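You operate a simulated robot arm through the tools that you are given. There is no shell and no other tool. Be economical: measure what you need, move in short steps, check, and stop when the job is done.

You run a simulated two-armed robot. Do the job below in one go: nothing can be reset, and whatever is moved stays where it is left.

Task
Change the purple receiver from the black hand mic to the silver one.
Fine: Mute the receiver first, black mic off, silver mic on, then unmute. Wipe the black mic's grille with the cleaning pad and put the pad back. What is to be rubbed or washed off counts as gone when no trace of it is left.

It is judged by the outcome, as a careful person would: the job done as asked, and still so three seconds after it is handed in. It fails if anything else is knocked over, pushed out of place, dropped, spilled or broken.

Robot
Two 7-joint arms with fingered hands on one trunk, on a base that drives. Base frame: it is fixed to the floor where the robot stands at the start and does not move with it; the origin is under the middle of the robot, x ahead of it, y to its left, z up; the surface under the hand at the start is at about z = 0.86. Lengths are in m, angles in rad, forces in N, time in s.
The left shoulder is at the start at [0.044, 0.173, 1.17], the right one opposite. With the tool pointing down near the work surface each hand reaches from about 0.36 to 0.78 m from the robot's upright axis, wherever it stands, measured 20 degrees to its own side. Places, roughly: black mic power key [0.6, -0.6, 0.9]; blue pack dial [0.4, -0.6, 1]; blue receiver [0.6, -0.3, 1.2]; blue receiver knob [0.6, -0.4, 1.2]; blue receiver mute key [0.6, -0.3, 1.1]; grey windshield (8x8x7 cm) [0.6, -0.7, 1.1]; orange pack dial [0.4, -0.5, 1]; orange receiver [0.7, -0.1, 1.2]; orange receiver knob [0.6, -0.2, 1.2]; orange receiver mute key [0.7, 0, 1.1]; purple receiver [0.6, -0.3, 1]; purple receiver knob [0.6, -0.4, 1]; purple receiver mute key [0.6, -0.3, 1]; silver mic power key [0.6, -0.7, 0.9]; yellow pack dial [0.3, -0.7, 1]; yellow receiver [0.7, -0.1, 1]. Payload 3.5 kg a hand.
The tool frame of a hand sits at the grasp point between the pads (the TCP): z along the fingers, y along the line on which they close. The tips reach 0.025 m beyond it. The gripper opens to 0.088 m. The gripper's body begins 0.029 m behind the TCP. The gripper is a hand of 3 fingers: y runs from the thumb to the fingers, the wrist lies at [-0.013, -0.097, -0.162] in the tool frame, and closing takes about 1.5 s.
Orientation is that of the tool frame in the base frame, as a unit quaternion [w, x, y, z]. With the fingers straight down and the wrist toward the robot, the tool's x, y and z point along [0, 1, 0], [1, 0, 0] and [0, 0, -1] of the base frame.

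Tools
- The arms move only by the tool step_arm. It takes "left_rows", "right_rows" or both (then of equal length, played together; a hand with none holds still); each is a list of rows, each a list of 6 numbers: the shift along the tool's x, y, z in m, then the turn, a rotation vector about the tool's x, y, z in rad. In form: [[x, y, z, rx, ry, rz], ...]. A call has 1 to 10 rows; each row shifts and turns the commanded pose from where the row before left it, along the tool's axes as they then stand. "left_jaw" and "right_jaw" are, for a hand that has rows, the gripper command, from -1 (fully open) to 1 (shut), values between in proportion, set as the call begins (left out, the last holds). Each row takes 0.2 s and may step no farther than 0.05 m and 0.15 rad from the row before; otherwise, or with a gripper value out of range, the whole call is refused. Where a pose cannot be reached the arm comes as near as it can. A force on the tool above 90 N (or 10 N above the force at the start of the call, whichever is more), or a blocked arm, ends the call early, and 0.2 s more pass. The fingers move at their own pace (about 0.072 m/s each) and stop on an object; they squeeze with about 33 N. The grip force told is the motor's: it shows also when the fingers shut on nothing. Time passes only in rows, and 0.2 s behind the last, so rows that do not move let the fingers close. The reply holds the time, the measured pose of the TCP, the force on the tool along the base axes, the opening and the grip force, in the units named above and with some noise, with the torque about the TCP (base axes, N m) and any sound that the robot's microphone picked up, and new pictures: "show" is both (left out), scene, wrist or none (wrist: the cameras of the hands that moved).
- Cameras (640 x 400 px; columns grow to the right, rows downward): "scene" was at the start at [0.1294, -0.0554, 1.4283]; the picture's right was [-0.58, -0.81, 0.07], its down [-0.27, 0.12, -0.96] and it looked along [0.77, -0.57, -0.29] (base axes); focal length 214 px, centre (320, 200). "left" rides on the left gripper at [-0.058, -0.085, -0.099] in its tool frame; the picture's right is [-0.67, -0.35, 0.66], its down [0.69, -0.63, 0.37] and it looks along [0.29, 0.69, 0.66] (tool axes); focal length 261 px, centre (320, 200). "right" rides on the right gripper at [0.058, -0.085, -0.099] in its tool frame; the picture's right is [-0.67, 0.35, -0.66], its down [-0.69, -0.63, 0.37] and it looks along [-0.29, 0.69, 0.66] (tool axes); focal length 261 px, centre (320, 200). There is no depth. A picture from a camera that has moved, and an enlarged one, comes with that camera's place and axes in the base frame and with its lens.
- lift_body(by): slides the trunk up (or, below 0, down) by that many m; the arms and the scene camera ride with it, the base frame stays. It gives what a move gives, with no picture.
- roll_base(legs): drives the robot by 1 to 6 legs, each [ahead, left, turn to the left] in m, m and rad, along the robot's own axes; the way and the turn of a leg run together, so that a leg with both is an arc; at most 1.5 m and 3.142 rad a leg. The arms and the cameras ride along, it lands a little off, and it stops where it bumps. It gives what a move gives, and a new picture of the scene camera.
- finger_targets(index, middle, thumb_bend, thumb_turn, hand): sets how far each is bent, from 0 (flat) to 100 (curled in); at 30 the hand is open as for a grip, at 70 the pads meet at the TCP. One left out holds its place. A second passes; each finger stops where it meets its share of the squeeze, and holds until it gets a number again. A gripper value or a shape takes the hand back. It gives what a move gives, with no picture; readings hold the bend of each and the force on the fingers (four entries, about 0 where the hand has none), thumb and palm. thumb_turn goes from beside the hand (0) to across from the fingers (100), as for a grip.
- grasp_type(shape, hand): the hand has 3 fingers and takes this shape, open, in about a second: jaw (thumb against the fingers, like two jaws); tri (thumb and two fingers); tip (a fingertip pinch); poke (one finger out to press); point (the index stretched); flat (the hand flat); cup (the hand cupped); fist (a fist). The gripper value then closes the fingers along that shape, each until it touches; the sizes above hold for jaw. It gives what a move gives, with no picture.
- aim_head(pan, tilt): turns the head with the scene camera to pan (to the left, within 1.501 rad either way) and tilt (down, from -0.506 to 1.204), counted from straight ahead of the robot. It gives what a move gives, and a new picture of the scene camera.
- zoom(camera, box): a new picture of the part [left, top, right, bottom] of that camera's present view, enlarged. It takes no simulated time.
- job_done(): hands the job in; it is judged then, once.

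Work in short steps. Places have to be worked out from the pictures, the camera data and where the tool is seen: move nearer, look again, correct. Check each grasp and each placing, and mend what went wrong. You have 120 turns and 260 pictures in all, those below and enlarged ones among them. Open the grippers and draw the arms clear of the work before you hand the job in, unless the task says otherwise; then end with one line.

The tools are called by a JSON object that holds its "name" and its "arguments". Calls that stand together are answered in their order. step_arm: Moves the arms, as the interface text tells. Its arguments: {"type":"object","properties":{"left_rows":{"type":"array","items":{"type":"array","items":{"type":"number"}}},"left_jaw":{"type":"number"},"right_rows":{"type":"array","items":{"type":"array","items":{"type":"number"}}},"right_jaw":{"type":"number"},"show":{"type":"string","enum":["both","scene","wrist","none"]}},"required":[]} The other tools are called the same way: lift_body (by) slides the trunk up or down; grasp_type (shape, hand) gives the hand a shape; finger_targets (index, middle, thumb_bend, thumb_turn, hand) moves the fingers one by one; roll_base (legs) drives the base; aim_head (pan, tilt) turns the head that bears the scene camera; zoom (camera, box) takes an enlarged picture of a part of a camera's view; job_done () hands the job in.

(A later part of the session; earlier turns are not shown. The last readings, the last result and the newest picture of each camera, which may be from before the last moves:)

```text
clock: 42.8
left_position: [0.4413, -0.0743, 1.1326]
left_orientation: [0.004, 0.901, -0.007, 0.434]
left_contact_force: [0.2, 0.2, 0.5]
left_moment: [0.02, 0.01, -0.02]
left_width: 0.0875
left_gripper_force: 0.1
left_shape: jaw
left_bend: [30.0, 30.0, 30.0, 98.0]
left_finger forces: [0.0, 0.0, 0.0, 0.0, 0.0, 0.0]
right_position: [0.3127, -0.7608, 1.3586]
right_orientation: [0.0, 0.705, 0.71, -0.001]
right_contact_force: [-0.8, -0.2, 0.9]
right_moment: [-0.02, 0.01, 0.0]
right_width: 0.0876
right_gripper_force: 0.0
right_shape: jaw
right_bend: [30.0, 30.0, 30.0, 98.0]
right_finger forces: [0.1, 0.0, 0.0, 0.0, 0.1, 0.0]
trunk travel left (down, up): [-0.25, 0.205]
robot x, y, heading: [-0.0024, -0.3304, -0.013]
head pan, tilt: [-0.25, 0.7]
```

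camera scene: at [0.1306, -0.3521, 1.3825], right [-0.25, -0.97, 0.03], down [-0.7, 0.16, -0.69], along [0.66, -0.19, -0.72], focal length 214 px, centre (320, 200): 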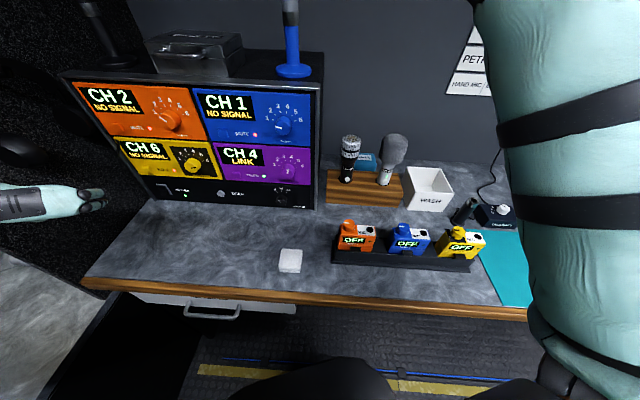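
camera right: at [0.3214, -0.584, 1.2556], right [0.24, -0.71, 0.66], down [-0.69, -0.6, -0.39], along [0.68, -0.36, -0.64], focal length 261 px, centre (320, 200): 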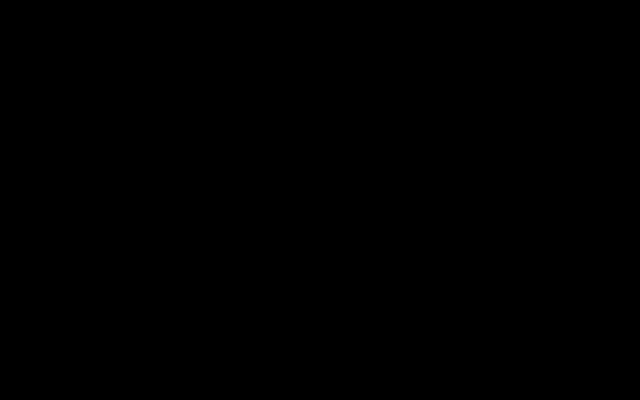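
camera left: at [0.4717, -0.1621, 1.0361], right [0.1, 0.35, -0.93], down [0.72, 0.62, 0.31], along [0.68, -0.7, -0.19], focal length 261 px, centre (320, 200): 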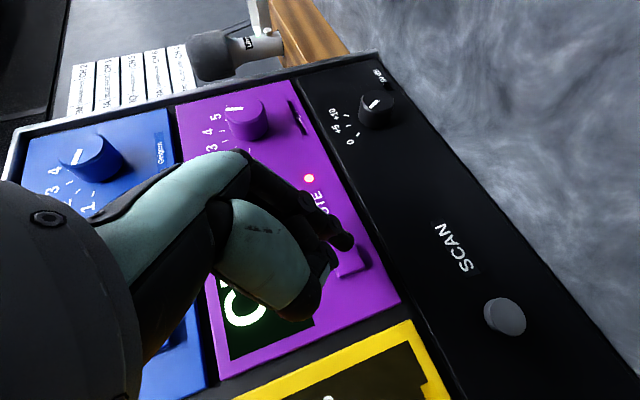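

Reorienting the left hand to point straight down while moving toward the pad.

{"name": "step_arm", "arguments": {"left_rows": [[0, 0.03, 0, 0, -0.15, 0], [0, 0.03, 0, 0, -0.15, 0], [0, 0.03, 0, 0, -0.15, 0], [0, 0.03, 0, 0, -0.15, 0], [0, 0.03, 0, 0, -0.15, 0], [0, 0.03, 0, 0, -0.15, 0]], "show": "none"}}

{"name": "step_arm", "arguments": {"left_rows": [[0, 0, 0.005, 0, 0, -0.1356], [0, 0, 0.005, 0, 0, -0.1356], [0, 0, 0.005, 0, 0, -0.1356], [0, 0, 0.005, 0, 0, -0.1356], [0, 0, 0.005, 0, 0, -0.1356], [0, 0, 0.005, 0, 0, -0.1356], [0, 0, 0.005, 0, 0, -0.1356], [0, 0, 0.005, 0, 0, -0.1356], [0, 0, 0.005, 0, 0, -0.1356]]}}

```text
clock: 44.2
left_position: [0.437, -0.2551, 1.1327]
left_orientation: [-0.001, 1.0, -0.008, -0.001]
left_contact_force: [0.3, 0.0, 0.3]
left_moment: [-0.01, -0.02, -0.03]
left_width: 0.0879
left_gripper_force: 0.1
left_shape: jaw
left_bend: [30.0, 30.0, 30.0, 98.0]
left_finger forces: [0.1, 0.0, 0.1, 0.1, 0.0, 0.1]
right_position: [0.3136, -0.7609, 1.3582]
right_orientation: [-0.001, 0.704, 0.71, -0.001]
right_contact_force: [-0.3, 0.0, -0.2]
right_moment: [0.01, -0.01, -0.03]
right_width: 0.0879
right_gripper_force: 0.0
right_shape: jaw
right_bend: [30.0, 30.0, 30.0, 98.0]
right_finger forces: [0.0, 0.0, 0.0, 0.0, 0.1, 0.0]
trunk travel left (down, up): [-0.25, 0.205]
robot x, y, heading: [-0.0008, -0.3284, -0.005]
head pan, tilt: [-0.25, 0.7]
```

```text
clock: 46.2
left_position: [0.4385, -0.2532, 1.088]
left_orientation: [0.0, 0.824, 0.567, 0.0]
left_contact_force: [0.6, -0.5, -0.5]
left_moment: [0.02, -0.06, 0.0]
left_width: 0.0879
left_gripper_force: 0.1
left_shape: jaw
left_bend: [30.0, 30.0, 30.0, 98.0]
left_finger forces: [0.0, 0.0, 0.0, 0.0, 0.1, 0.0]
right_position: [0.3143, -0.761, 1.3575]
right_orientation: [0.0, 0.704, 0.71, 0.0]
right_contact_force: [-0.4, 0.2, 0.3]
right_moment: [0.02, -0.01, -0.01]
right_width: 0.0881
right_gripper_force: 0.1
right_shape: jaw
right_bend: [30.0, 30.0, 30.0, 98.0]
right_finger forces: [0.0, 0.0, 0.1, 0.1, 0.0, 0.1]
trunk travel left (down, up): [-0.25, 0.205]
robot x, y, heading: [-0.0014, -0.3291, -0.009]
head pan, tilt: [-0.25, 0.7]
camera scene: at [0.1305, -0.3526, 1.3825], right [-0.25, -0.97, 0.03], down [-0.7, 0.16, -0.69], along [0.66, -0.19, -0.72], focal length 214 px, centre (320, 200)
camera left: at [0.3381, -0.2779, 1.1867], right [-0.56, -0.5, -0.66], down [-0.34, 0.87, -0.37], along [0.75, 0.02, -0.66], focal length 261 px, centre (320, 200)
```

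scene: 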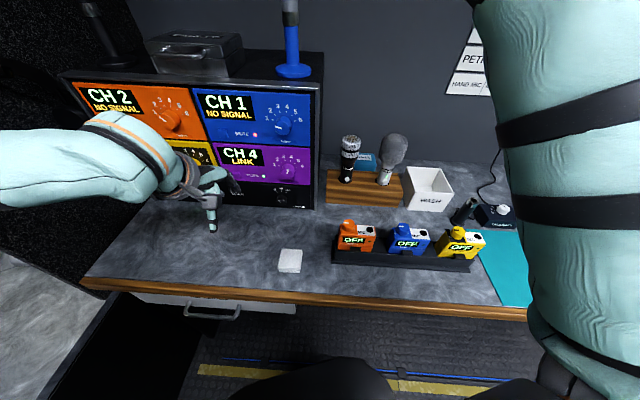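
left: 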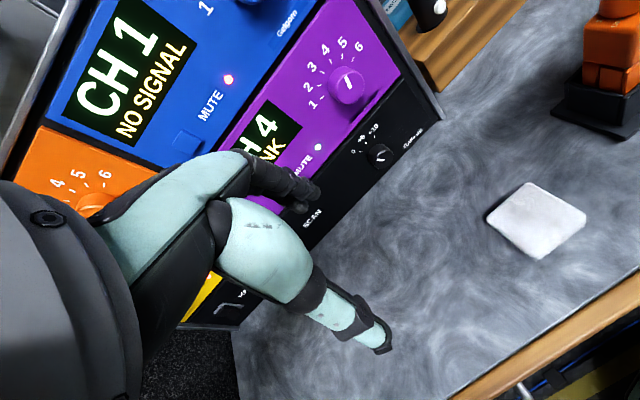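

Pad centre ≈ (0.407,-0.362), yaw matches my hand. Moving above it.

{"name": "step_arm", "arguments": {"left_rows": [[-0.0377, 0.0032, 0.02, 0, 0, 0], [-0.0377, 0.0032, 0.02, 0, 0, 0], [-0.0377, 0.0032, 0.02, 0, 0, 0], [0, 0, 0.04, 0, 0, 0], [0, 0, 0.03, 0, 0, 0]]}}

{"name": "zoom", "arguments": {"camera": "scene", "box": [230, 170, 370, 290]}}

```text
clock: 47.4
left_position: [0.4085, -0.3609, 0.9564]
left_orientation: [0.0, 0.824, 0.566, -0.001]
left_contact_force: [0.7, 0.1, 0.4]
left_moment: [0.04, -0.04, 0.02]
left_width: 0.088
left_gripper_force: 0.0
left_shape: jaw
left_bend: [30.0, 30.0, 30.0, 98.0]
left_finger forces: [0.0, 0.1, 0.1, 0.0, 0.0, 0.1]
right_position: [0.314, -0.7602, 1.3578]
right_orientation: [-0.001, 0.704, 0.71, -0.001]
right_contact_force: [-0.7, -0.3, 0.2]
right_moment: [0.01, 0.01, 0.02]
right_width: 0.0877
right_gripper_force: 0.0
right_shape: jaw
right_bend: [30.0, 30.0, 30.0, 98.0]
right_finger forces: [0.0, 0.1, 0.1, 0.0, 0.1, 0.0]
trunk travel left (down, up): [-0.25, 0.205]
robot x, y, heading: [-0.002, -0.3292, -0.009]
head pan, tilt: [-0.25, 0.7]
camera scene: at [0.1309, -0.3518, 1.3825], right [-0.25, -0.97, 0.03], down [-0.7, 0.16, -0.69], along [0.66, -0.19, -0.72], focal length 214 px, centre (320, 200)
camera left: at [0.3085, -0.3854, 1.0557], right [-0.57, -0.5, -0.65], down [-0.34, 0.86, -0.37], along [0.75, 0.02, -0.66], focal length 261 px, centre (320, 200)
```

scene: 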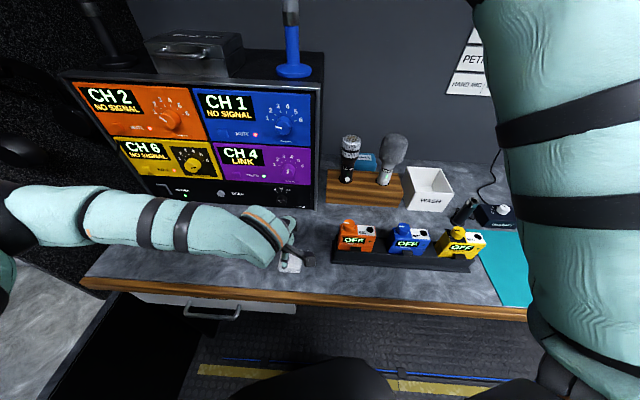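
left: 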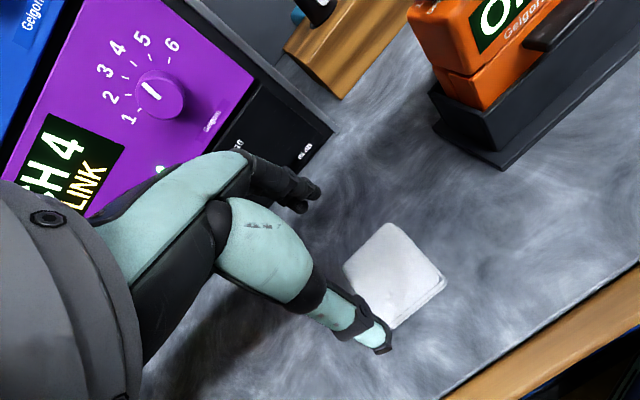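

```text
3.33 times, centred on (300, 230) of scene
camera zoom: at [0.1309, -0.3518, 1.3825], right [-0.25, -0.97, 0.03], down [-0.7, 0.16, -0.69], along [0.66, -0.19, -0.72], focal length 715 px, centre (387, 100)
```

zoom: 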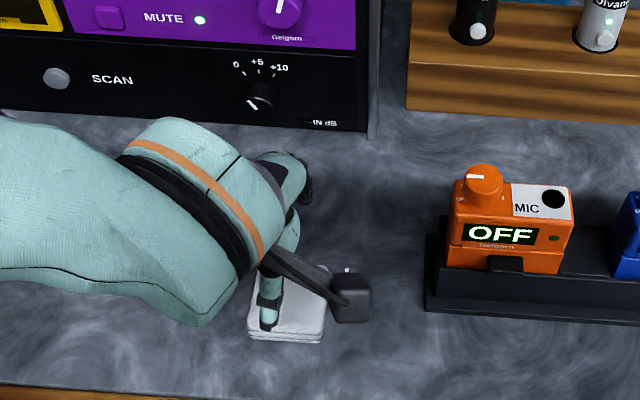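

Aligned. Descending so the fingertips are just above the table.

{"name": "step_arm", "arguments": {"left_rows": [[-0.002, -0.0034, 0.03, 0, 0, 0], [0, 0, 0.02, 0, 0, 0], [0, 0, 0.0145, 0, 0, 0]], "show": "wrist"}}

```text
clock: 48.2
left_position: [0.4033, -0.3635, 0.8935]
left_orientation: [0.0, 0.824, 0.567, -0.001]
left_contact_force: [0.5, -0.6, -0.3]
left_moment: [0.04, 0.02, 0.02]
left_width: 0.0878
left_gripper_force: 0.0
left_shape: jaw
left_bend: [30.0, 30.0, 30.0, 98.0]
left_finger forces: [0.0, 0.0, 0.0, 0.1, 0.1, 0.0]
right_position: [0.3128, -0.76, 1.3582]
right_orientation: [0.0, 0.705, 0.709, 0.001]
right_contact_force: [-0.5, 0.3, 0.8]
right_moment: [-0.02, -0.02, 0.02]
right_width: 0.088
right_gripper_force: 0.0
right_shape: jaw
right_bend: [30.0, 30.0, 30.0, 98.0]
right_finger forces: [0.0, 0.0, 0.1, 0.0, 0.0, 0.0]
trunk travel left (down, up): [-0.25, 0.205]
robot x, y, heading: [-0.0018, -0.3277, -0.001]
head pan, tilt: [-0.25, 0.7]
camera left: at [0.3031, -0.3875, 0.9923], right [-0.57, -0.5, -0.65], down [-0.34, 0.86, -0.37], along [0.75, 0.02, -0.66], focal length 261 px, centre (320, 200)
```

left: 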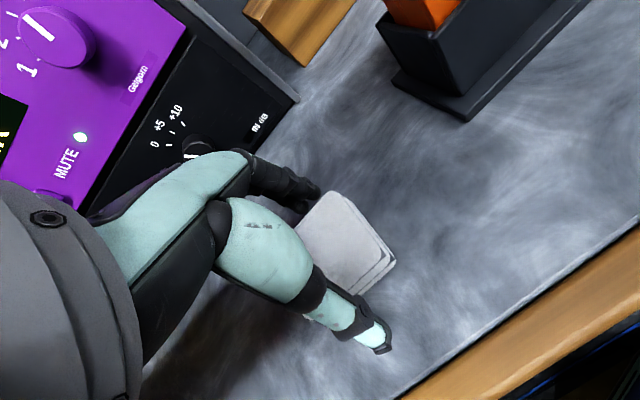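

The pad sits between thumb and fingers. Closing.

{"name": "step_arm", "arguments": {"left_rows": [[0, 0, 0, 0, 0, 0], [0, 0, 0, 0, 0, 0], [0, 0, 0, 0, 0, 0], [0, 0, 0, 0, 0, 0], [0, 0, 0, 0, 0, 0], [0, 0, 0, 0, 0, 0], [0, 0, 0, 0, 0, 0]], "left_jaw": 1, "show": "wrist"}}

{"name": "zoom", "arguments": {"camera": "left", "box": [240, 140, 440, 370]}}

```text
clock: 49.8
left_position: [0.4036, -0.3638, 0.8928]
left_orientation: [0.001, 0.824, 0.567, 0.0]
left_contact_force: [-0.7, 0.0, 0.2]
left_moment: [0.0, -0.02, -0.03]
left_width: 0.0493
left_gripper_force: 33.1
left_shape: jaw
left_bend: [74.0, 43.0, 66.0, 100.0]
left_finger forces: [19.3, 10.7, 0.1, 0.0, 30.0, 0.1]
right_position: [0.3139, -0.7595, 1.3585]
right_orientation: [0.001, 0.705, 0.71, 0.001]
right_contact_force: [0.3, -0.7, -0.2]
right_moment: [-0.01, -0.02, 0.01]
right_width: 0.088
right_gripper_force: 0.0
right_shape: jaw
right_bend: [30.0, 30.0, 30.0, 98.0]
right_finger forces: [0.0, 0.0, 0.1, 0.0, 0.0, 0.0]
trunk travel left (down, up): [-0.25, 0.205]
robot x, y, heading: [0.0009, -0.328, -0.003]
head pan, tilt: [-0.25, 0.7]
camera left: at [0.3031, -0.3875, 0.9924], right [-0.57, -0.5, -0.65], down [-0.34, 0.87, -0.37], along [0.75, 0.02, -0.66], focal length 261 px, centre (320, 200)
```

left: 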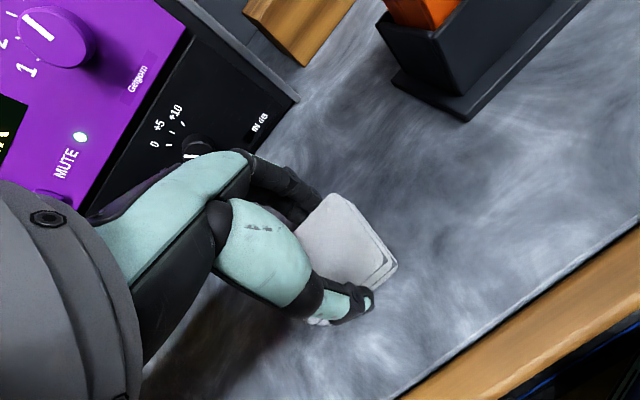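

```text
1.74 times, centred on (340, 255) of left
camera zoom: at [0.3031, -0.3875, 0.9924], right [-0.57, -0.5, -0.65], down [-0.34, 0.87, -0.37], along [0.75, 0.02, -0.66], focal length 453 px, centre (285, 104)
```

zoom: 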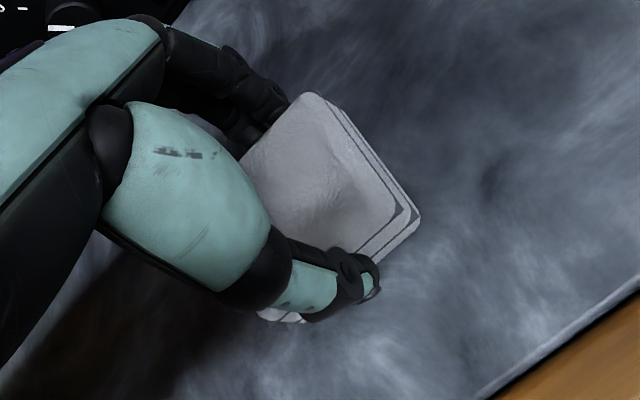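

Gripped (33 N, 49 mm). Lifting 3 cm to check the hold.

{"name": "step_arm", "arguments": {"left_rows": [[0, 0, -0.01, 0, 0, 0], [0, 0, -0.025, 0, 0, 0], [0, 0, -0.04, 0, 0, 0], [0, 0, -0.04, 0, 0, 0], [0, 0, 0, 0, 0, 0]]}}

{"name": "zoom", "arguments": {"camera": "left", "box": [240, 140, 440, 370]}}

{"name": "zoom", "arguments": {"camera": "scene", "box": [230, 170, 370, 290]}}

```text
clock: 51.0
left_position: [0.401, -0.3657, 1.009]
left_orientation: [0.001, 0.824, 0.566, 0.0]
left_contact_force: [0.2, 0.2, -1.0]
left_moment: [0.02, -0.01, 0.01]
left_width: 0.0494
left_gripper_force: 32.9
left_shape: jaw
left_bend: [74.0, 43.0, 66.0, 100.0]
left_finger forces: [19.4, 10.8, 0.0, 0.0, 30.0, 0.1]
right_position: [0.3144, -0.7595, 1.3577]
right_orientation: [0.0, 0.705, 0.71, -0.001]
right_contact_force: [-0.3, 0.6, -0.3]
right_moment: [-0.03, -0.02, 0.02]
right_width: 0.0877
right_gripper_force: 0.0
right_shape: jaw
right_bend: [30.0, 30.0, 30.0, 98.0]
right_finger forces: [0.0, 0.1, 0.0, 0.0, 0.0, 0.1]
trunk travel left (down, up): [-0.25, 0.205]
robot x, y, heading: [-0.0012, -0.3295, -0.007]
head pan, tilt: [-0.25, 0.7]
camera scene: at [0.1307, -0.352, 1.3824], right [-0.25, -0.97, 0.03], down [-0.7, 0.16, -0.69], along [0.66, -0.19, -0.72], focal length 214 px, centre (320, 200)
camera left: at [0.3014, -0.3892, 1.1075], right [-0.57, -0.5, -0.65], down [-0.34, 0.87, -0.37], along [0.75, 0.02, -0.66], focal length 261 px, centre (320, 200)
```

scene: 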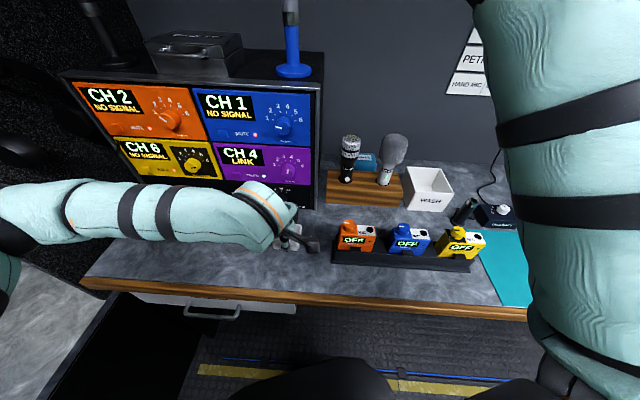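
left: 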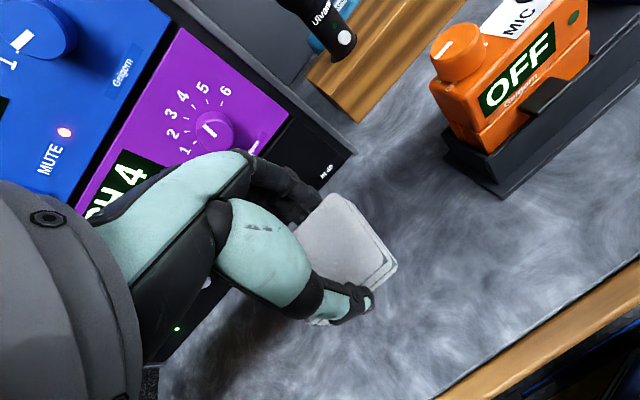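

```text
1.74 times, centred on (340, 255) of left
camera zoom: at [0.3014, -0.3892, 1.1075], right [-0.57, -0.5, -0.65], down [-0.34, 0.87, -0.37], along [0.75, 0.02, -0.66], focal length 453 px, centre (285, 104)
```

zoom: 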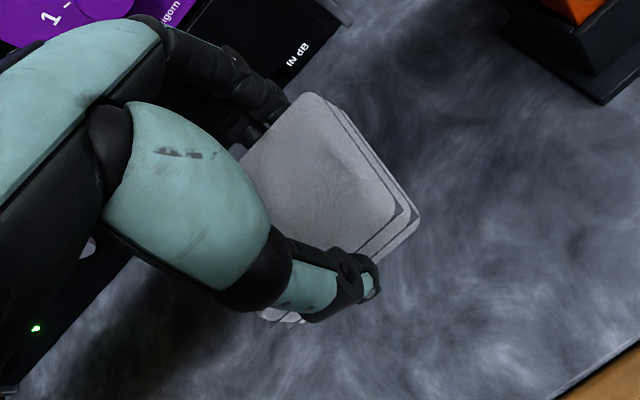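

```text
3.33 times, centred on (300, 230) of scene
camera zoom: at [0.1307, -0.352, 1.3824], right [-0.25, -0.97, 0.03], down [-0.7, 0.16, -0.69], along [0.66, -0.19, -0.72], focal length 715 px, centre (387, 100)
```

zoom: 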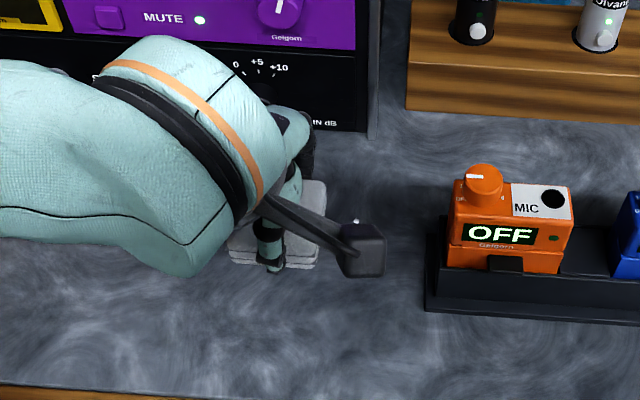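

Pad is held firmly. The grille top triangulates to about (0.628,-0.582,1.07). Rising, then moving above it.

{"name": "step_arm", "arguments": {"left_rows": [[0, 0, -0.048, 0, 0, 0], [0, 0, -0.048, 0, 0, 0], [0, 0, -0.048, 0, 0, 0], [-0.0173, 0.0413, 0, 0, 0, 0], [-0.0173, 0.0413, 0, 0, 0, 0], [-0.0173, 0.0413, 0, 0, 0, 0], [-0.0173, 0.0413, 0, 0, 0, 0], [-0.0173, 0.0413, 0, 0, 0, 0], [-0.0173, 0.0413, 0, 0, 0, 0], [-0.0173, 0.0413, 0, 0, 0, 0]]}}

{"name": "zoom", "arguments": {"camera": "scene", "box": [280, 90, 440, 210]}}

```text
clock: 53.1
left_position: [0.596, -0.5138, 1.1557]
left_orientation: [0.011, 0.81, 0.586, -0.02]
left_contact_force: [-31.6, -63.7, 41.2]
left_moment: [6.78, -1.34, 3.59]
left_width: 0.0487
left_gripper_force: 33.3
left_shape: jaw
left_bend: [74.0, 43.0, 66.0, 100.0]
left_finger forces: [19.1, 11.1, 0.0, 0.0, 30.3, 0.1]
left hand out of reach, approached as far as the arm can: row 9, 10
right_position: [0.2985, -0.7735, 1.3593]
right_orientation: [0.002, 0.707, 0.707, 0.005]
right_contact_force: [0.0, 0.9, 0.6]
right_moment: [-0.04, 0.01, -0.01]
right_width: 0.0876
right_gripper_force: 0.0
right_shape: jaw
right_bend: [30.0, 30.0, 30.0, 98.0]
right_finger forces: [0.0, 0.0, 0.0, 0.1, 0.0, 0.1]
trunk travel left (down, up): [-0.25, 0.205]
robot x, y, heading: [-0.0006, -0.3291, -0.012]
head pan, tilt: [-0.25, 0.7]
stopped in row 10 (left hand): the force on the tool passed its limit at 119 N (the readings are from after the stop); the commanded pose is now the measured one
camera scene: at [0.1167, -0.3648, 1.3845], right [-0.26, -0.97, 0.02], down [-0.7, 0.18, -0.7], along [0.67, -0.19, -0.72], focal length 214 px, centre (320, 200)
camera left: at [0.4984, -0.5394, 1.257], right [-0.55, -0.55, -0.62], down [-0.39, 0.83, -0.39], along [0.74, 0.02, -0.68], focal length 261 px, centre (320, 200)
```

scene: 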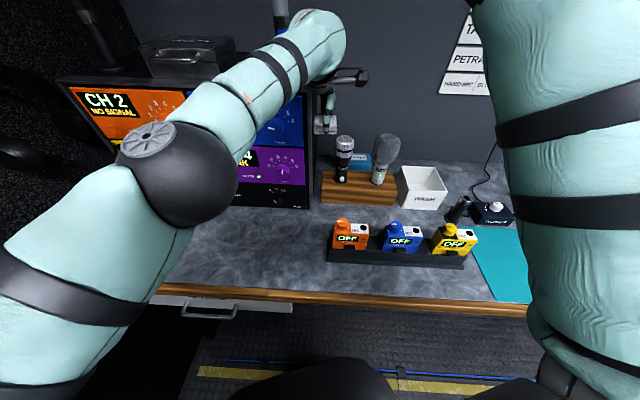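
left: 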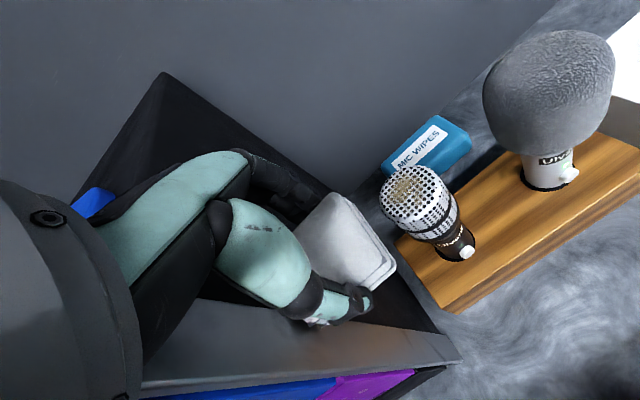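

```text
3.33 times, centred on (360, 150) of scene
camera zoom: at [0.1167, -0.3648, 1.3845], right [-0.26, -0.97, 0.02], down [-0.7, 0.18, -0.7], along [0.67, -0.19, -0.72], focal length 715 px, centre (187, 367)
```

zoom: 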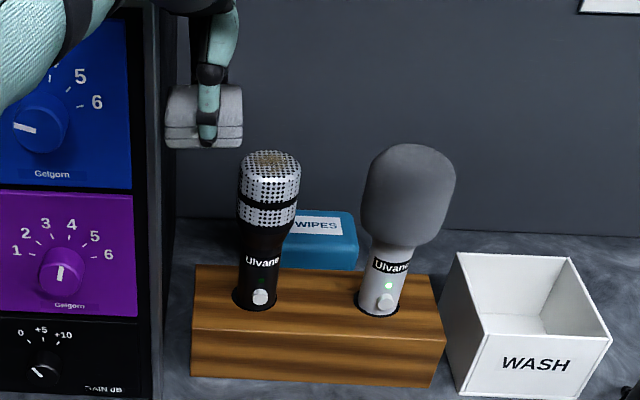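

Contact: the hand ran into the receiver's right corner as the arm reached its limit. Backing straight out now and checking whether anything moved.

{"name": "step_arm", "arguments": {"left_rows": [[-0.009, -0.018, -0.002, 0, 0, 0], [-0.0143, -0.0374, 0, 0, 0, 0], [-0.0143, -0.0374, 0, 0, 0, 0], [-0.0143, -0.0374, 0, 0, 0, 0]]}}

```text
clock: 54.1
left_position: [0.4644, -0.5128, 1.1547]
left_orientation: [0.009, 0.809, 0.587, -0.02]
left_contact_force: [-0.1, -0.4, -1.2]
left_moment: [0.02, -0.02, -0.01]
left_width: 0.0487
left_gripper_force: 33.2
left_shape: jaw
left_bend: [74.0, 43.0, 66.0, 100.0]
left_finger forces: [19.2, 10.9, 0.0, 0.0, 30.1, 0.0]
right_position: [0.3125, -0.7606, 1.3579]
right_orientation: [0.001, 0.706, 0.709, -0.002]
right_contact_force: [-0.2, 0.1, -1.4]
right_moment: [0.02, 0.04, 0.01]
right_width: 0.0878
right_gripper_force: 0.1
right_shape: jaw
right_bend: [30.0, 30.0, 30.0, 98.0]
right_finger forces: [0.0, 0.0, 0.0, 0.0, 0.0, 0.0]
trunk travel left (down, up): [-0.25, 0.205]
robot x, y, heading: [0.003, -0.3292, -0.011]
head pan, tilt: [-0.25, 0.7]
camera scene: at [0.1302, -0.3527, 1.3825], right [-0.26, -0.97, 0.03], down [-0.7, 0.17, -0.69], along [0.66, -0.2, -0.72], focal length 214 px, centre (320, 200)
camera left: at [0.3673, -0.5388, 1.2573], right [-0.55, -0.55, -0.62], down [-0.39, 0.83, -0.39], along [0.73, 0.03, -0.68], focal length 261 px, centre (320, 200)
```

scene: 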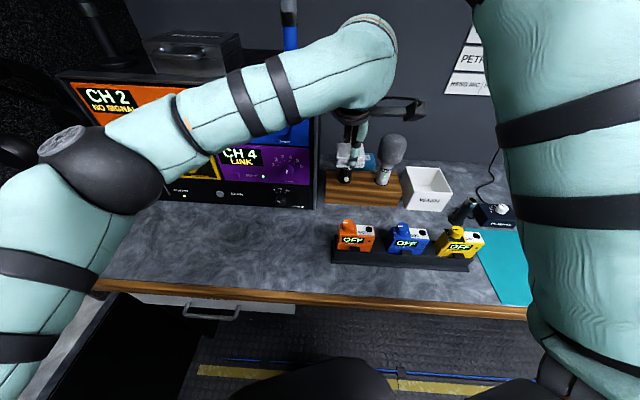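
left: 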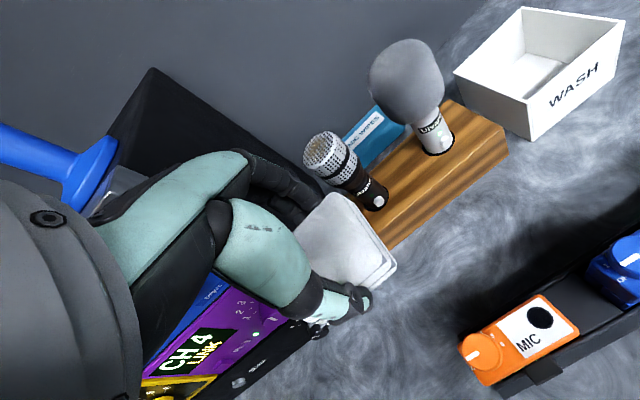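

Nothing appears displaced. I'll pull the hand back, fix its tilt, and drive the base 0.2 m right so the mic is straight ahead of the left arm, clear of the receiver.

{"name": "step_arm", "arguments": {"left_rows": [[-0.0166, -0.0438, 0, -0.008, 0.043, 0.05], [-0.0166, -0.0438, 0, 0, 0, 0]], "show": "none"}}

{"name": "roll_base", "arguments": {"legs": [[0, -0.2, 0]]}}

{"name": "aim_head", "arguments": {"pan": 0.15, "tilt": 0.55}}

```text
clock: 54.7
left_position: [0.3681, -0.5171, 1.1565]
left_orientation: [-0.001, 0.824, 0.567, -0.001]
left_contact_force: [-1.0, -0.2, -0.1]
left_moment: [-0.02, -0.03, 0.02]
left_width: 0.0487
left_gripper_force: 33.0
left_shape: jaw
left_bend: [74.0, 43.0, 66.0, 100.0]
left_finger forces: [19.3, 11.0, 0.0, 0.0, 30.1, 0.0]
right_position: [0.3086, -0.7612, 1.359]
right_orientation: [0.001, 0.706, 0.708, 0.001]
right_contact_force: [0.1, 0.7, 0.3]
right_moment: [-0.02, -0.01, 0.0]
right_width: 0.0878
right_gripper_force: 0.1
right_shape: jaw
right_bend: [30.0, 30.0, 30.0, 98.0]
right_finger forces: [0.0, 0.0, 0.1, 0.1, 0.0, 0.0]
trunk travel left (down, up): [-0.25, 0.205]
robot x, y, heading: [0.0002, -0.3275, -0.014]
head pan, tilt: [-0.25, 0.7]
```

```text
clock: 56.3
left_position: [0.3668, -0.7149, 1.1551]
left_orientation: [0.0, 0.825, 0.565, -0.001]
left_contact_force: [0.8, 0.1, 0.6]
left_moment: [0.01, -0.01, 0.01]
left_width: 0.0483
left_gripper_force: 33.1
left_shape: jaw
left_bend: [74.0, 43.0, 66.0, 100.0]
left_finger forces: [19.2, 10.8, 0.0, 0.1, 30.1, 0.0]
right_position: [0.3069, -0.958, 1.36]
right_orientation: [0.0, 0.707, 0.707, -0.001]
right_contact_force: [0.3, 0.5, 0.3]
right_moment: [0.0, 0.01, 0.01]
right_width: 0.0881
right_gripper_force: 0.0
right_shape: jaw
right_bend: [30.0, 30.0, 30.0, 98.0]
right_finger forces: [0.0, 0.1, 0.0, 0.0, 0.0, 0.0]
trunk travel left (down, up): [-0.25, 0.205]
robot x, y, heading: [-0.0003, -0.5263, -0.017]
head pan, tilt: [-0.25, 0.7]
camera scene: at [0.1277, -0.5493, 1.3825], right [-0.26, -0.97, 0.03], down [-0.7, 0.17, -0.69], along [0.66, -0.2, -0.72], focal length 214 px, centre (320, 200)
```

scene: 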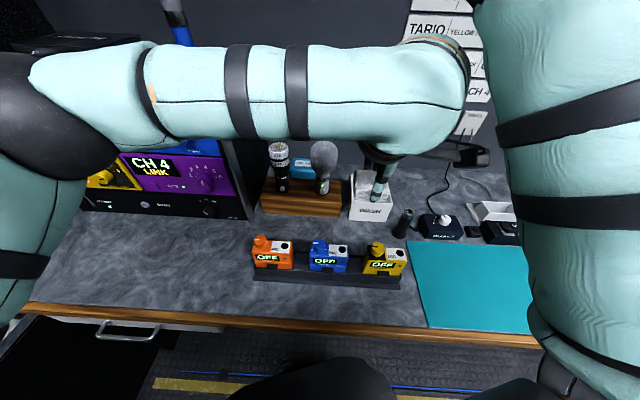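

```text
clock: 57.1
left_position: [0.3668, -0.7155, 1.154]
left_orientation: [0.0, 0.825, 0.565, -0.001]
left_contact_force: [1.2, -0.1, -0.8]
left_moment: [-0.03, 0.0, 0.0]
left_width: 0.0485
left_gripper_force: 33.9
left_shape: jaw
left_bend: [74.0, 43.0, 66.0, 100.0]
left_finger forces: [19.2, 10.8, 0.0, 0.0, 30.0, 0.0]
right_position: [0.3077, -0.9602, 1.3585]
right_orientation: [0.0, 0.707, 0.707, 0.0]
right_contact_force: [0.7, -0.6, 0.0]
right_moment: [0.04, 0.02, -0.03]
right_width: 0.0881
right_gripper_force: 0.1
right_shape: jaw
right_bend: [30.0, 30.0, 30.0, 98.0]
right_finger forces: [0.0, 0.1, 0.1, 0.0, 0.1, 0.0]
trunk travel left (down, up): [-0.25, 0.205]
robot x, y, heading: [-0.0028, -0.5267, -0.017]
head pan, tilt: [0.15, 0.55]
camera scene: at [0.1362, -0.5172, 1.3948], right [0.13, -0.99, -0.02], down [-0.61, -0.07, -0.79], along [0.78, 0.12, -0.61], focal length 214 px, centre (320, 200)
```

scene: 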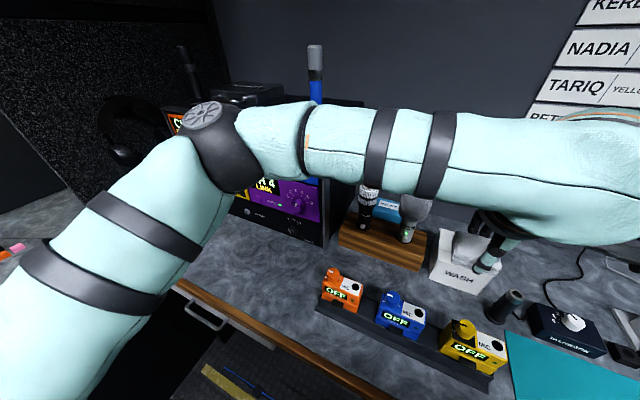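

The left arm is now clear of the receiver. Moving the pad sideways then forward toward the mic.

{"name": "step_arm", "arguments": {"left_rows": [[0.0416, -0.0159, 0, 0, 0, 0], [0.0416, -0.0159, 0, 0, 0, 0], [0.0416, -0.0159, 0, 0, 0, 0], [0.0163, 0.0427, 0, 0, 0, 0], [0.0163, 0.0427, 0, 0, 0, 0], [0.0163, 0.0427, 0, 0, 0, 0], [0.0163, 0.0427, 0, 0, 0, 0]]}}

```text
clock: 58.7
left_position: [0.5507, -0.5831, 1.1521]
left_orientation: [-0.001, 0.825, 0.564, -0.001]
left_contact_force: [0.4, 0.4, 0.3]
left_moment: [0.04, 0.0, -0.03]
left_width: 0.0483
left_gripper_force: 33.1
left_shape: jaw
left_bend: [74.0, 43.0, 66.0, 100.0]
left_finger forces: [19.0, 10.7, 0.0, 0.0, 29.9, 0.0]
right_position: [0.3094, -0.9605, 1.3569]
right_orientation: [-0.001, 0.707, 0.707, 0.0]
right_contact_force: [0.0, 0.4, 0.6]
right_moment: [0.01, 0.0, -0.05]
right_width: 0.0881
right_gripper_force: 0.0
right_shape: jaw
right_bend: [30.0, 30.0, 30.0, 98.0]
right_finger forces: [0.0, 0.1, 0.1, 0.0, 0.0, 0.1]
trunk travel left (down, up): [-0.25, 0.205]
robot x, y, heading: [-0.0024, -0.5295, -0.015]
head pan, tilt: [0.15, 0.55]
camera scene: at [0.1379, -0.5173, 1.3946], right [0.13, -0.99, -0.02], down [-0.61, -0.07, -0.79], along [0.78, 0.12, -0.61], focal length 214 px, centre (320, 200)
camera left: at [0.4514, -0.6066, 1.2516], right [-0.57, -0.5, -0.65], down [-0.34, 0.87, -0.36], along [0.75, 0.01, -0.66], focal length 261 px, centre (320, 200)
```

scene: 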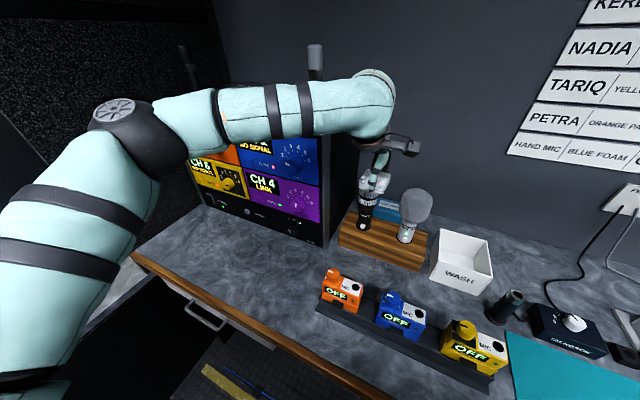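
left: 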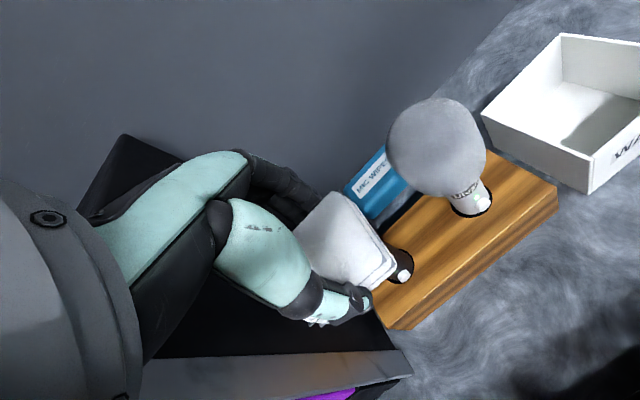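

The receiver's right side is only ~8 cm from the mic and its top is about z 1.30, so the forearm would pass too close. I'll back off and shift the base another 0.2 m right so the forearm comes straight in.

{"name": "step_arm", "arguments": {"left_rows": [[-0.0163, -0.0427, 0, 0, 0, 0], [-0.0163, -0.0427, 0, 0, 0, 0], [-0.0163, -0.0427, 0, 0, 0, 0], [-0.0163, -0.0427, 0, 0, 0, 0]], "show": "none"}}

{"name": "aim_head", "arguments": {"pan": -0.9, "tilt": 0.4}}

```text
clock: 59.7
left_position: [0.3654, -0.5806, 1.1575]
left_orientation: [0.0, 0.825, 0.565, -0.001]
left_contact_force: [-1.0, -0.5, 0.5]
left_moment: [0.0, -0.01, -0.02]
left_width: 0.0483
left_gripper_force: 33.4
left_shape: jaw
left_bend: [74.0, 43.0, 66.0, 100.0]
left_finger forces: [19.1, 10.7, 0.0, 0.0, 29.7, 0.0]
right_position: [0.3051, -0.9598, 1.3598]
right_orientation: [0.0, 0.707, 0.707, 0.001]
right_contact_force: [0.0, 0.6, 0.1]
right_moment: [0.03, -0.03, 0.01]
right_width: 0.0879
right_gripper_force: 0.1
right_shape: jaw
right_bend: [30.0, 30.0, 30.0, 98.0]
right_finger forces: [0.0, 0.0, 0.0, 0.0, 0.1, 0.0]
trunk travel left (down, up): [-0.25, 0.205]
robot x, y, heading: [-0.0049, -0.5271, -0.019]
head pan, tilt: [0.15, 0.55]
```

```text
clock: 61.0
left_position: [0.3692, -0.581, 1.1563]
left_orientation: [-0.001, 0.825, 0.566, -0.001]
left_contact_force: [-0.3, -0.5, 0.1]
left_moment: [0.02, 0.0, -0.01]
left_width: 0.0486
left_gripper_force: 33.2
left_shape: jaw
left_bend: [74.0, 43.0, 66.0, 100.0]
left_finger forces: [19.1, 10.6, 0.0, 0.1, 29.8, 0.0]
right_position: [0.3076, -0.9604, 1.3587]
right_orientation: [0.0, 0.707, 0.707, -0.001]
right_contact_force: [0.4, 0.8, 0.0]
right_moment: [-0.04, 0.01, -0.02]
right_width: 0.088
right_gripper_force: 0.1
right_shape: jaw
right_bend: [30.0, 30.0, 30.0, 98.0]
right_finger forces: [0.0, 0.1, 0.1, 0.0, 0.1, 0.0]
trunk travel left (down, up): [-0.25, 0.205]
robot x, y, heading: [-0.0048, -0.53, -0.018]
head pan, tilt: [-0.901, 0.4]
camera scene: at [0.1054, -0.6023, 1.4119], right [-0.79, -0.61, 0.09], down [-0.34, 0.31, -0.89], along [0.51, -0.73, -0.45], focal length 214 px, centre (320, 200)
```

scene: 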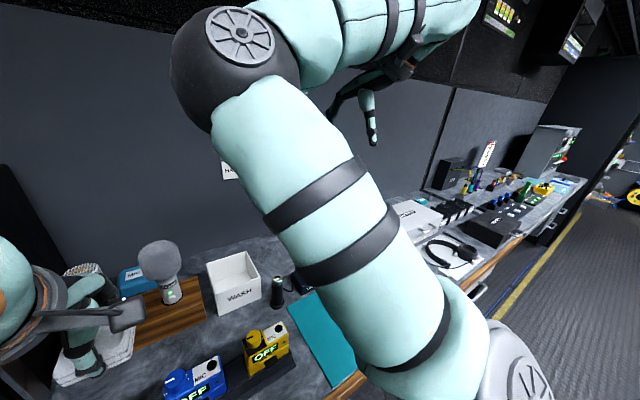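

The right side is free. Driving another 0.19 m right and looking back at the mic.

{"name": "roll_base", "arguments": {"legs": [[0, -0.19, 0]]}}

{"name": "step_arm", "arguments": {"left_rows": [[0.0416, -0.0159, 0, 0, 0, 0], [0.0416, -0.0159, 0, 0, 0, 0], [0.0416, -0.0159, 0, 0, 0, 0], [0.0416, -0.0159, 0, 0, 0, 0], [0.0163, 0.0427, 0, 0, 0, 0], [0.0163, 0.0427, 0, 0, 0, 0], [0.0163, 0.0427, 0, 0, 0, 0]], "show": "none"}}

{"name": "aim_head", "arguments": {"pan": 0.3, "tilt": 0.4}}

{"name": "zoom", "arguments": {"camera": "left", "box": [0, 0, 640, 400]}}

```text
clock: 62.6
left_position: [0.3661, -0.7654, 1.1566]
left_orientation: [0.001, 0.823, 0.567, -0.002]
left_contact_force: [0.5, 0.2, 0.1]
left_moment: [-0.02, 0.01, 0.01]
left_width: 0.0484
left_gripper_force: 33.2
left_shape: jaw
left_bend: [74.0, 43.0, 66.0, 100.0]
left_finger forces: [19.2, 10.7, 0.0, 0.0, 29.8, 0.0]
right_position: [0.3078, -1.1442, 1.3597]
right_orientation: [0.001, 0.706, 0.708, -0.001]
right_contact_force: [0.1, 0.1, 0.4]
right_moment: [-0.01, -0.01, 0.03]
right_width: 0.0875
right_gripper_force: 0.2
right_shape: jaw
right_bend: [30.0, 30.0, 30.0, 98.0]
right_finger forces: [0.1, 0.0, 0.1, 0.0, 0.0, 0.0]
trunk travel left (down, up): [-0.25, 0.205]
robot x, y, heading: [-0.0079, -0.7173, -0.009]
head pan, tilt: [-0.901, 0.4]
camera scene: at [0.1033, -0.7878, 1.4121], right [-0.79, -0.61, 0.09], down [-0.34, 0.31, -0.89], along [0.52, -0.73, -0.45], focal length 214 px, centre (320, 200)
```

scene: 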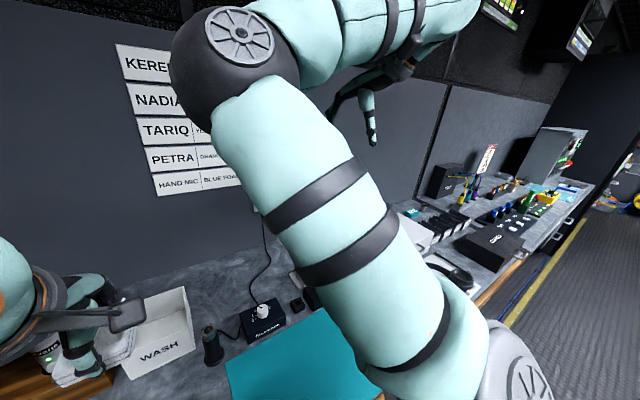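

```text
clock: 64.2
left_position: [0.5038, -0.5898, 1.155]
left_orientation: [-0.001, 0.824, 0.567, -0.001]
left_contact_force: [0.2, -0.4, -0.7]
left_moment: [0.02, 0.02, -0.01]
left_width: 0.0482
left_gripper_force: 33.5
left_shape: jaw
left_bend: [74.0, 43.0, 66.0, 100.0]
left_finger forces: [19.1, 10.6, 0.0, 0.1, 29.8, 0.0]
right_position: [0.3083, -1.146, 1.3588]
right_orientation: [-0.001, 0.706, 0.708, -0.001]
right_contact_force: [0.6, 0.3, 0.5]
right_moment: [-0.02, 0.0, -0.01]
right_width: 0.0878
right_gripper_force: 0.0
right_shape: jaw
right_bend: [30.0, 30.0, 30.0, 98.0]
right_finger forces: [0.0, 0.0, 0.0, 0.1, 0.0, 0.1]
trunk travel left (down, up): [-0.25, 0.205]
robot x, y, heading: [-0.0048, -0.7161, -0.01]
head pan, tilt: [-0.901, 0.4]
```

```text
clock: 65.6
left_position: [0.5008, -0.5902, 1.1561]
left_orientation: [-0.001, 0.824, 0.567, -0.001]
left_contact_force: [-0.9, 0.5, -0.5]
left_moment: [0.02, 0.01, 0.0]
left_width: 0.0484
left_gripper_force: 32.8
left_shape: jaw
left_bend: [74.0, 43.0, 66.0, 100.0]
left_finger forces: [19.0, 10.6, 0.0, 0.1, 29.8, 0.0]
right_position: [0.3061, -1.1457, 1.359]
right_orientation: [0.001, 0.706, 0.708, 0.0]
right_contact_force: [-0.1, 0.4, -0.5]
right_moment: [-0.04, 0.02, -0.01]
right_width: 0.0879
right_gripper_force: 0.0
right_shape: jaw
right_bend: [30.0, 30.0, 30.0, 98.0]
right_finger forces: [0.0, 0.1, 0.0, 0.1, 0.1, 0.1]
trunk travel left (down, up): [-0.25, 0.205]
robot x, y, heading: [-0.0001, -0.7138, -0.008]
head pan, tilt: [0.3, 0.4]
camera scene: at [0.1351, -0.6905, 1.4085], right [0.28, -0.96, -0.03], down [-0.47, -0.11, -0.87], along [0.83, 0.26, -0.49], focal length 214 px, centre (320, 200)
```

scene: 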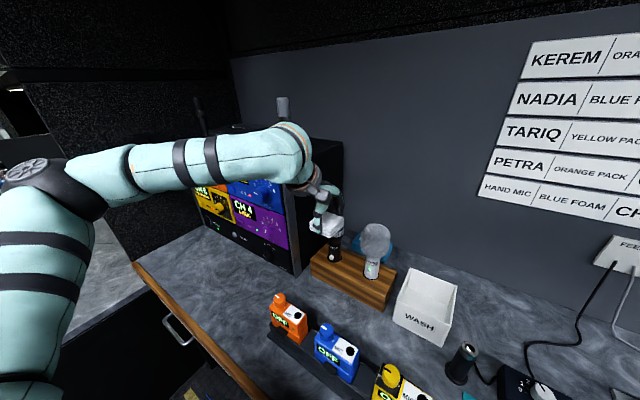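

```text
1.00 times, centred on (320, 200) of left (not enlarged: the box is as wide or as high as the picture)
camera zoom: at [0.4018, -0.6149, 1.2557], right [-0.57, -0.5, -0.65], down [-0.34, 0.87, -0.37], along [0.75, 0.02, -0.66], focal length 261 px, centre (320, 200)
```

zoom: 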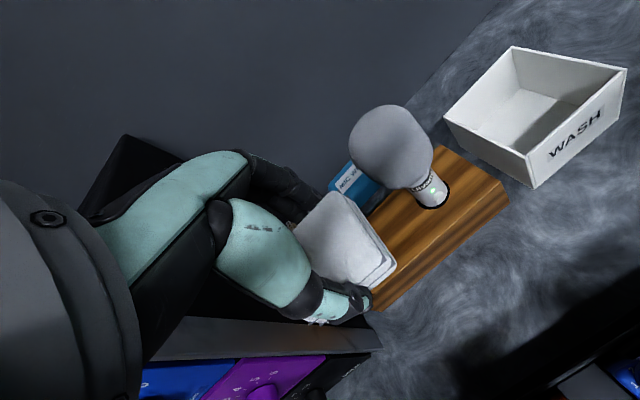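

I'll yaw the hand 0.6 rad to bring the wrist away from the receiver, then advance above the grille (staying ~3 cm above).

{"name": "step_arm", "arguments": {"left_rows": [[0, 0, 0, 0, 0, -0.15], [0, 0, 0, 0, 0, -0.15], [0, 0, 0, 0, 0, -0.15], [0, 0, 0, 0, 0, -0.15], [-0.0072, 0.0418, 0.007, 0, 0, 0], [-0.0072, 0.0418, 0.007, 0, 0, 0], [-0.0072, 0.0418, 0.007, 0, 0, 0]]}}

{"name": "zoom", "arguments": {"camera": "scene", "box": [230, 110, 430, 290]}}

```text
clock: 67.2
left_position: [0.6301, -0.5813, 1.1346]
left_orientation: [-0.001, 0.619, 0.785, -0.002]
left_contact_force: [0.1, 0.3, -0.3]
left_moment: [0.02, 0.02, 0.0]
left_width: 0.0483
left_gripper_force: 33.1
left_shape: jaw
left_bend: [74.0, 43.0, 66.0, 100.0]
left_finger forces: [19.1, 10.7, 0.0, 0.1, 29.8, 0.0]
right_position: [0.3081, -1.1474, 1.358]
right_orientation: [0.0, 0.705, 0.709, 0.0]
right_contact_force: [0.7, -0.1, 0.0]
right_moment: [-0.03, 0.03, 0.02]
right_width: 0.0879
right_gripper_force: 0.1
right_shape: jaw
right_bend: [30.0, 30.0, 30.0, 98.0]
right_finger forces: [0.1, 0.0, 0.0, 0.1, 0.1, 0.1]
trunk travel left (down, up): [-0.25, 0.205]
robot x, y, heading: [-0.0049, -0.7165, -0.008]
head pan, tilt: [0.3, 0.4]
camera scene: at [0.1361, -0.6909, 1.4084], right [0.28, -0.96, -0.03], down [-0.47, -0.11, -0.87], along [0.83, 0.26, -0.49], focal length 214 px, centre (320, 200)
camera left: at [0.561, -0.6578, 1.2337], right [-0.19, -0.73, -0.65], down [-0.77, 0.52, -0.36], along [0.61, 0.44, -0.66], focal length 261 px, centre (320, 200)
```

scene: 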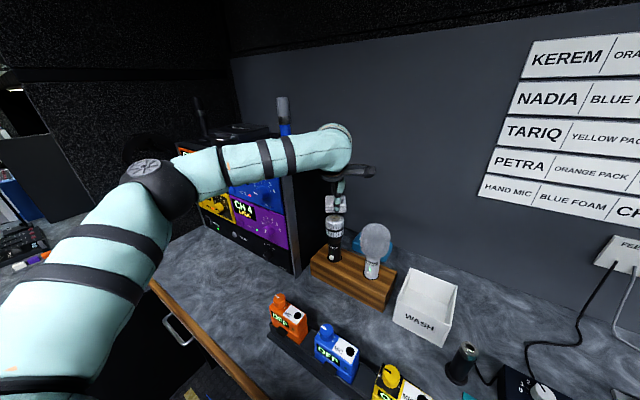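
left: 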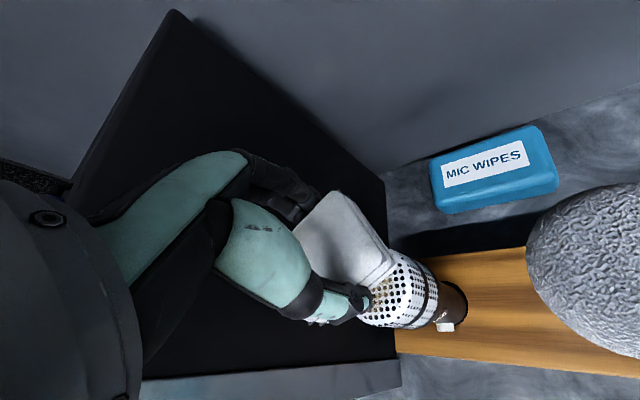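

```text
2.22 times, centred on (330, 200) of scene
camera zoom: at [0.1361, -0.6909, 1.4084], right [0.28, -0.96, -0.03], down [-0.47, -0.11, -0.87], along [0.83, 0.26, -0.49], focal length 477 px, centre (298, 200)
```

zoom: 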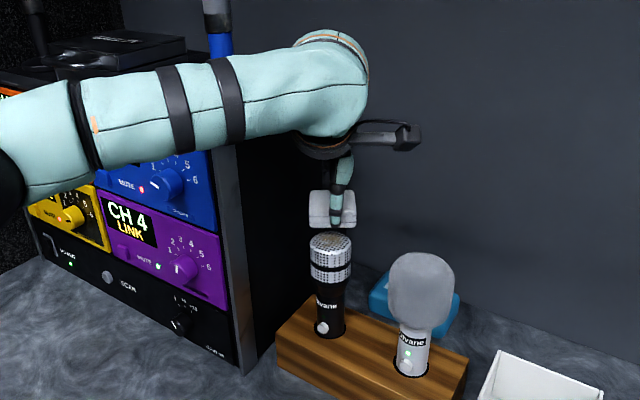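

Pad is centred above the grille. Lowering gently to contact.

{"name": "step_arm", "arguments": {"left_rows": [[0, 0, 0.01, 0, 0, 0], [0, 0, 0.008, 0, 0, 0], [0, 0, 0.005, 0, 0, 0]], "show": "none"}}

{"name": "zoom", "arguments": {"camera": "scene", "box": [300, 160, 380, 230]}}

```text
clock: 68.0
left_position: [0.6293, -0.5808, 1.112]
left_orientation: [0.0, 0.62, 0.785, -0.001]
left_contact_force: [0.1, -0.6, -0.7]
left_moment: [-0.01, -0.01, 0.03]
left_width: 0.0486
left_gripper_force: 33.1
left_shape: jaw
left_bend: [74.0, 43.0, 66.0, 100.0]
left_finger forces: [19.2, 10.7, 0.0, 0.1, 29.8, 0.0]
right_position: [0.3073, -1.1478, 1.3591]
right_orientation: [0.001, 0.705, 0.709, 0.0]
right_contact_force: [0.3, -1.3, 0.2]
right_moment: [0.01, 0.0, 0.0]
right_width: 0.0877
right_gripper_force: 0.0
right_shape: jaw
right_bend: [30.0, 30.0, 30.0, 98.0]
right_finger forces: [0.1, 0.0, 0.0, 0.0, 0.1, 0.1]
trunk travel left (down, up): [-0.25, 0.205]
robot x, y, heading: [-0.0055, -0.7178, -0.009]
head pan, tilt: [0.3, 0.4]
```

```text
5.71 times, centred on (340, 195) of scene
camera zoom: at [0.135, -0.6903, 1.4085], right [0.28, -0.96, -0.03], down [-0.47, -0.11, -0.87], along [0.83, 0.26, -0.49], focal length 1226 px, centre (206, 229)
```

zoom: 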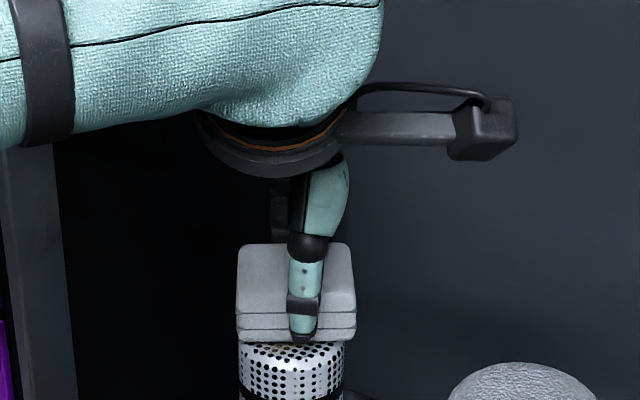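

{"name": "step_arm", "arguments": {"left_rows": [[0, 0, 0.003, 0, 0, 0], [0, 0, 0.003, 0, 0, 0]], "show": "none"}}

```text
clock: 68.6
left_position: [0.6299, -0.5817, 1.1068]
left_orientation: [-0.001, 0.62, 0.785, 0.0]
left_contact_force: [0.7, -0.2, 1.2]
left_moment: [0.01, -0.05, -0.02]
left_width: 0.0483
left_gripper_force: 33.1
left_shape: jaw
left_bend: [74.0, 43.0, 66.0, 100.0]
left_finger forces: [19.1, 11.0, 0.0, 0.1, 29.9, 0.1]
right_position: [0.3062, -1.1473, 1.3586]
right_orientation: [0.001, 0.707, 0.708, -0.001]
right_contact_force: [0.3, -0.6, 0.6]
right_moment: [0.02, 0.02, 0.02]
right_width: 0.0878
right_gripper_force: 0.0
right_shape: jaw
right_bend: [30.0, 30.0, 30.0, 98.0]
right_finger forces: [0.0, 0.0, 0.0, 0.0, 0.0, 0.0]
trunk travel left (down, up): [-0.25, 0.205]
robot x, y, heading: [-0.006, -0.7202, -0.013]
head pan, tilt: [0.3, 0.4]
```

{"name": "step_arm", "arguments": {"left_rows": [[0, 0, 0.003, 0, 0, 0], [0, 0, 0.002, 0, 0, 0]], "show": "none"}}

```text
clock: 69.2
left_position: [0.6283, -0.5813, 1.1056]
left_orientation: [0.001, 0.62, 0.785, 0.001]
left_contact_force: [3.6, 0.3, 22.4]
left_moment: [0.06, -0.17, 0.0]
left_width: 0.0484
left_gripper_force: 33.3
left_shape: jaw
left_bend: [74.0, 43.0, 66.0, 100.0]
left_finger forces: [21.8, 13.0, 0.0, 0.0, 31.1, 0.0]
right_position: [0.3044, -1.1471, 1.3607]
right_orientation: [0.0, 0.705, 0.709, 0.001]
right_contact_force: [0.6, 0.6, -0.2]
right_moment: [0.03, 0.03, 0.0]
right_width: 0.0881
right_gripper_force: 0.1
right_shape: jaw
right_bend: [30.0, 30.0, 30.0, 98.0]
right_finger forces: [0.0, 0.0, 0.1, 0.1, 0.0, 0.1]
trunk travel left (down, up): [-0.25, 0.205]
robot x, y, heading: [-0.0068, -0.7195, -0.012]
head pan, tilt: [0.3, 0.4]
```

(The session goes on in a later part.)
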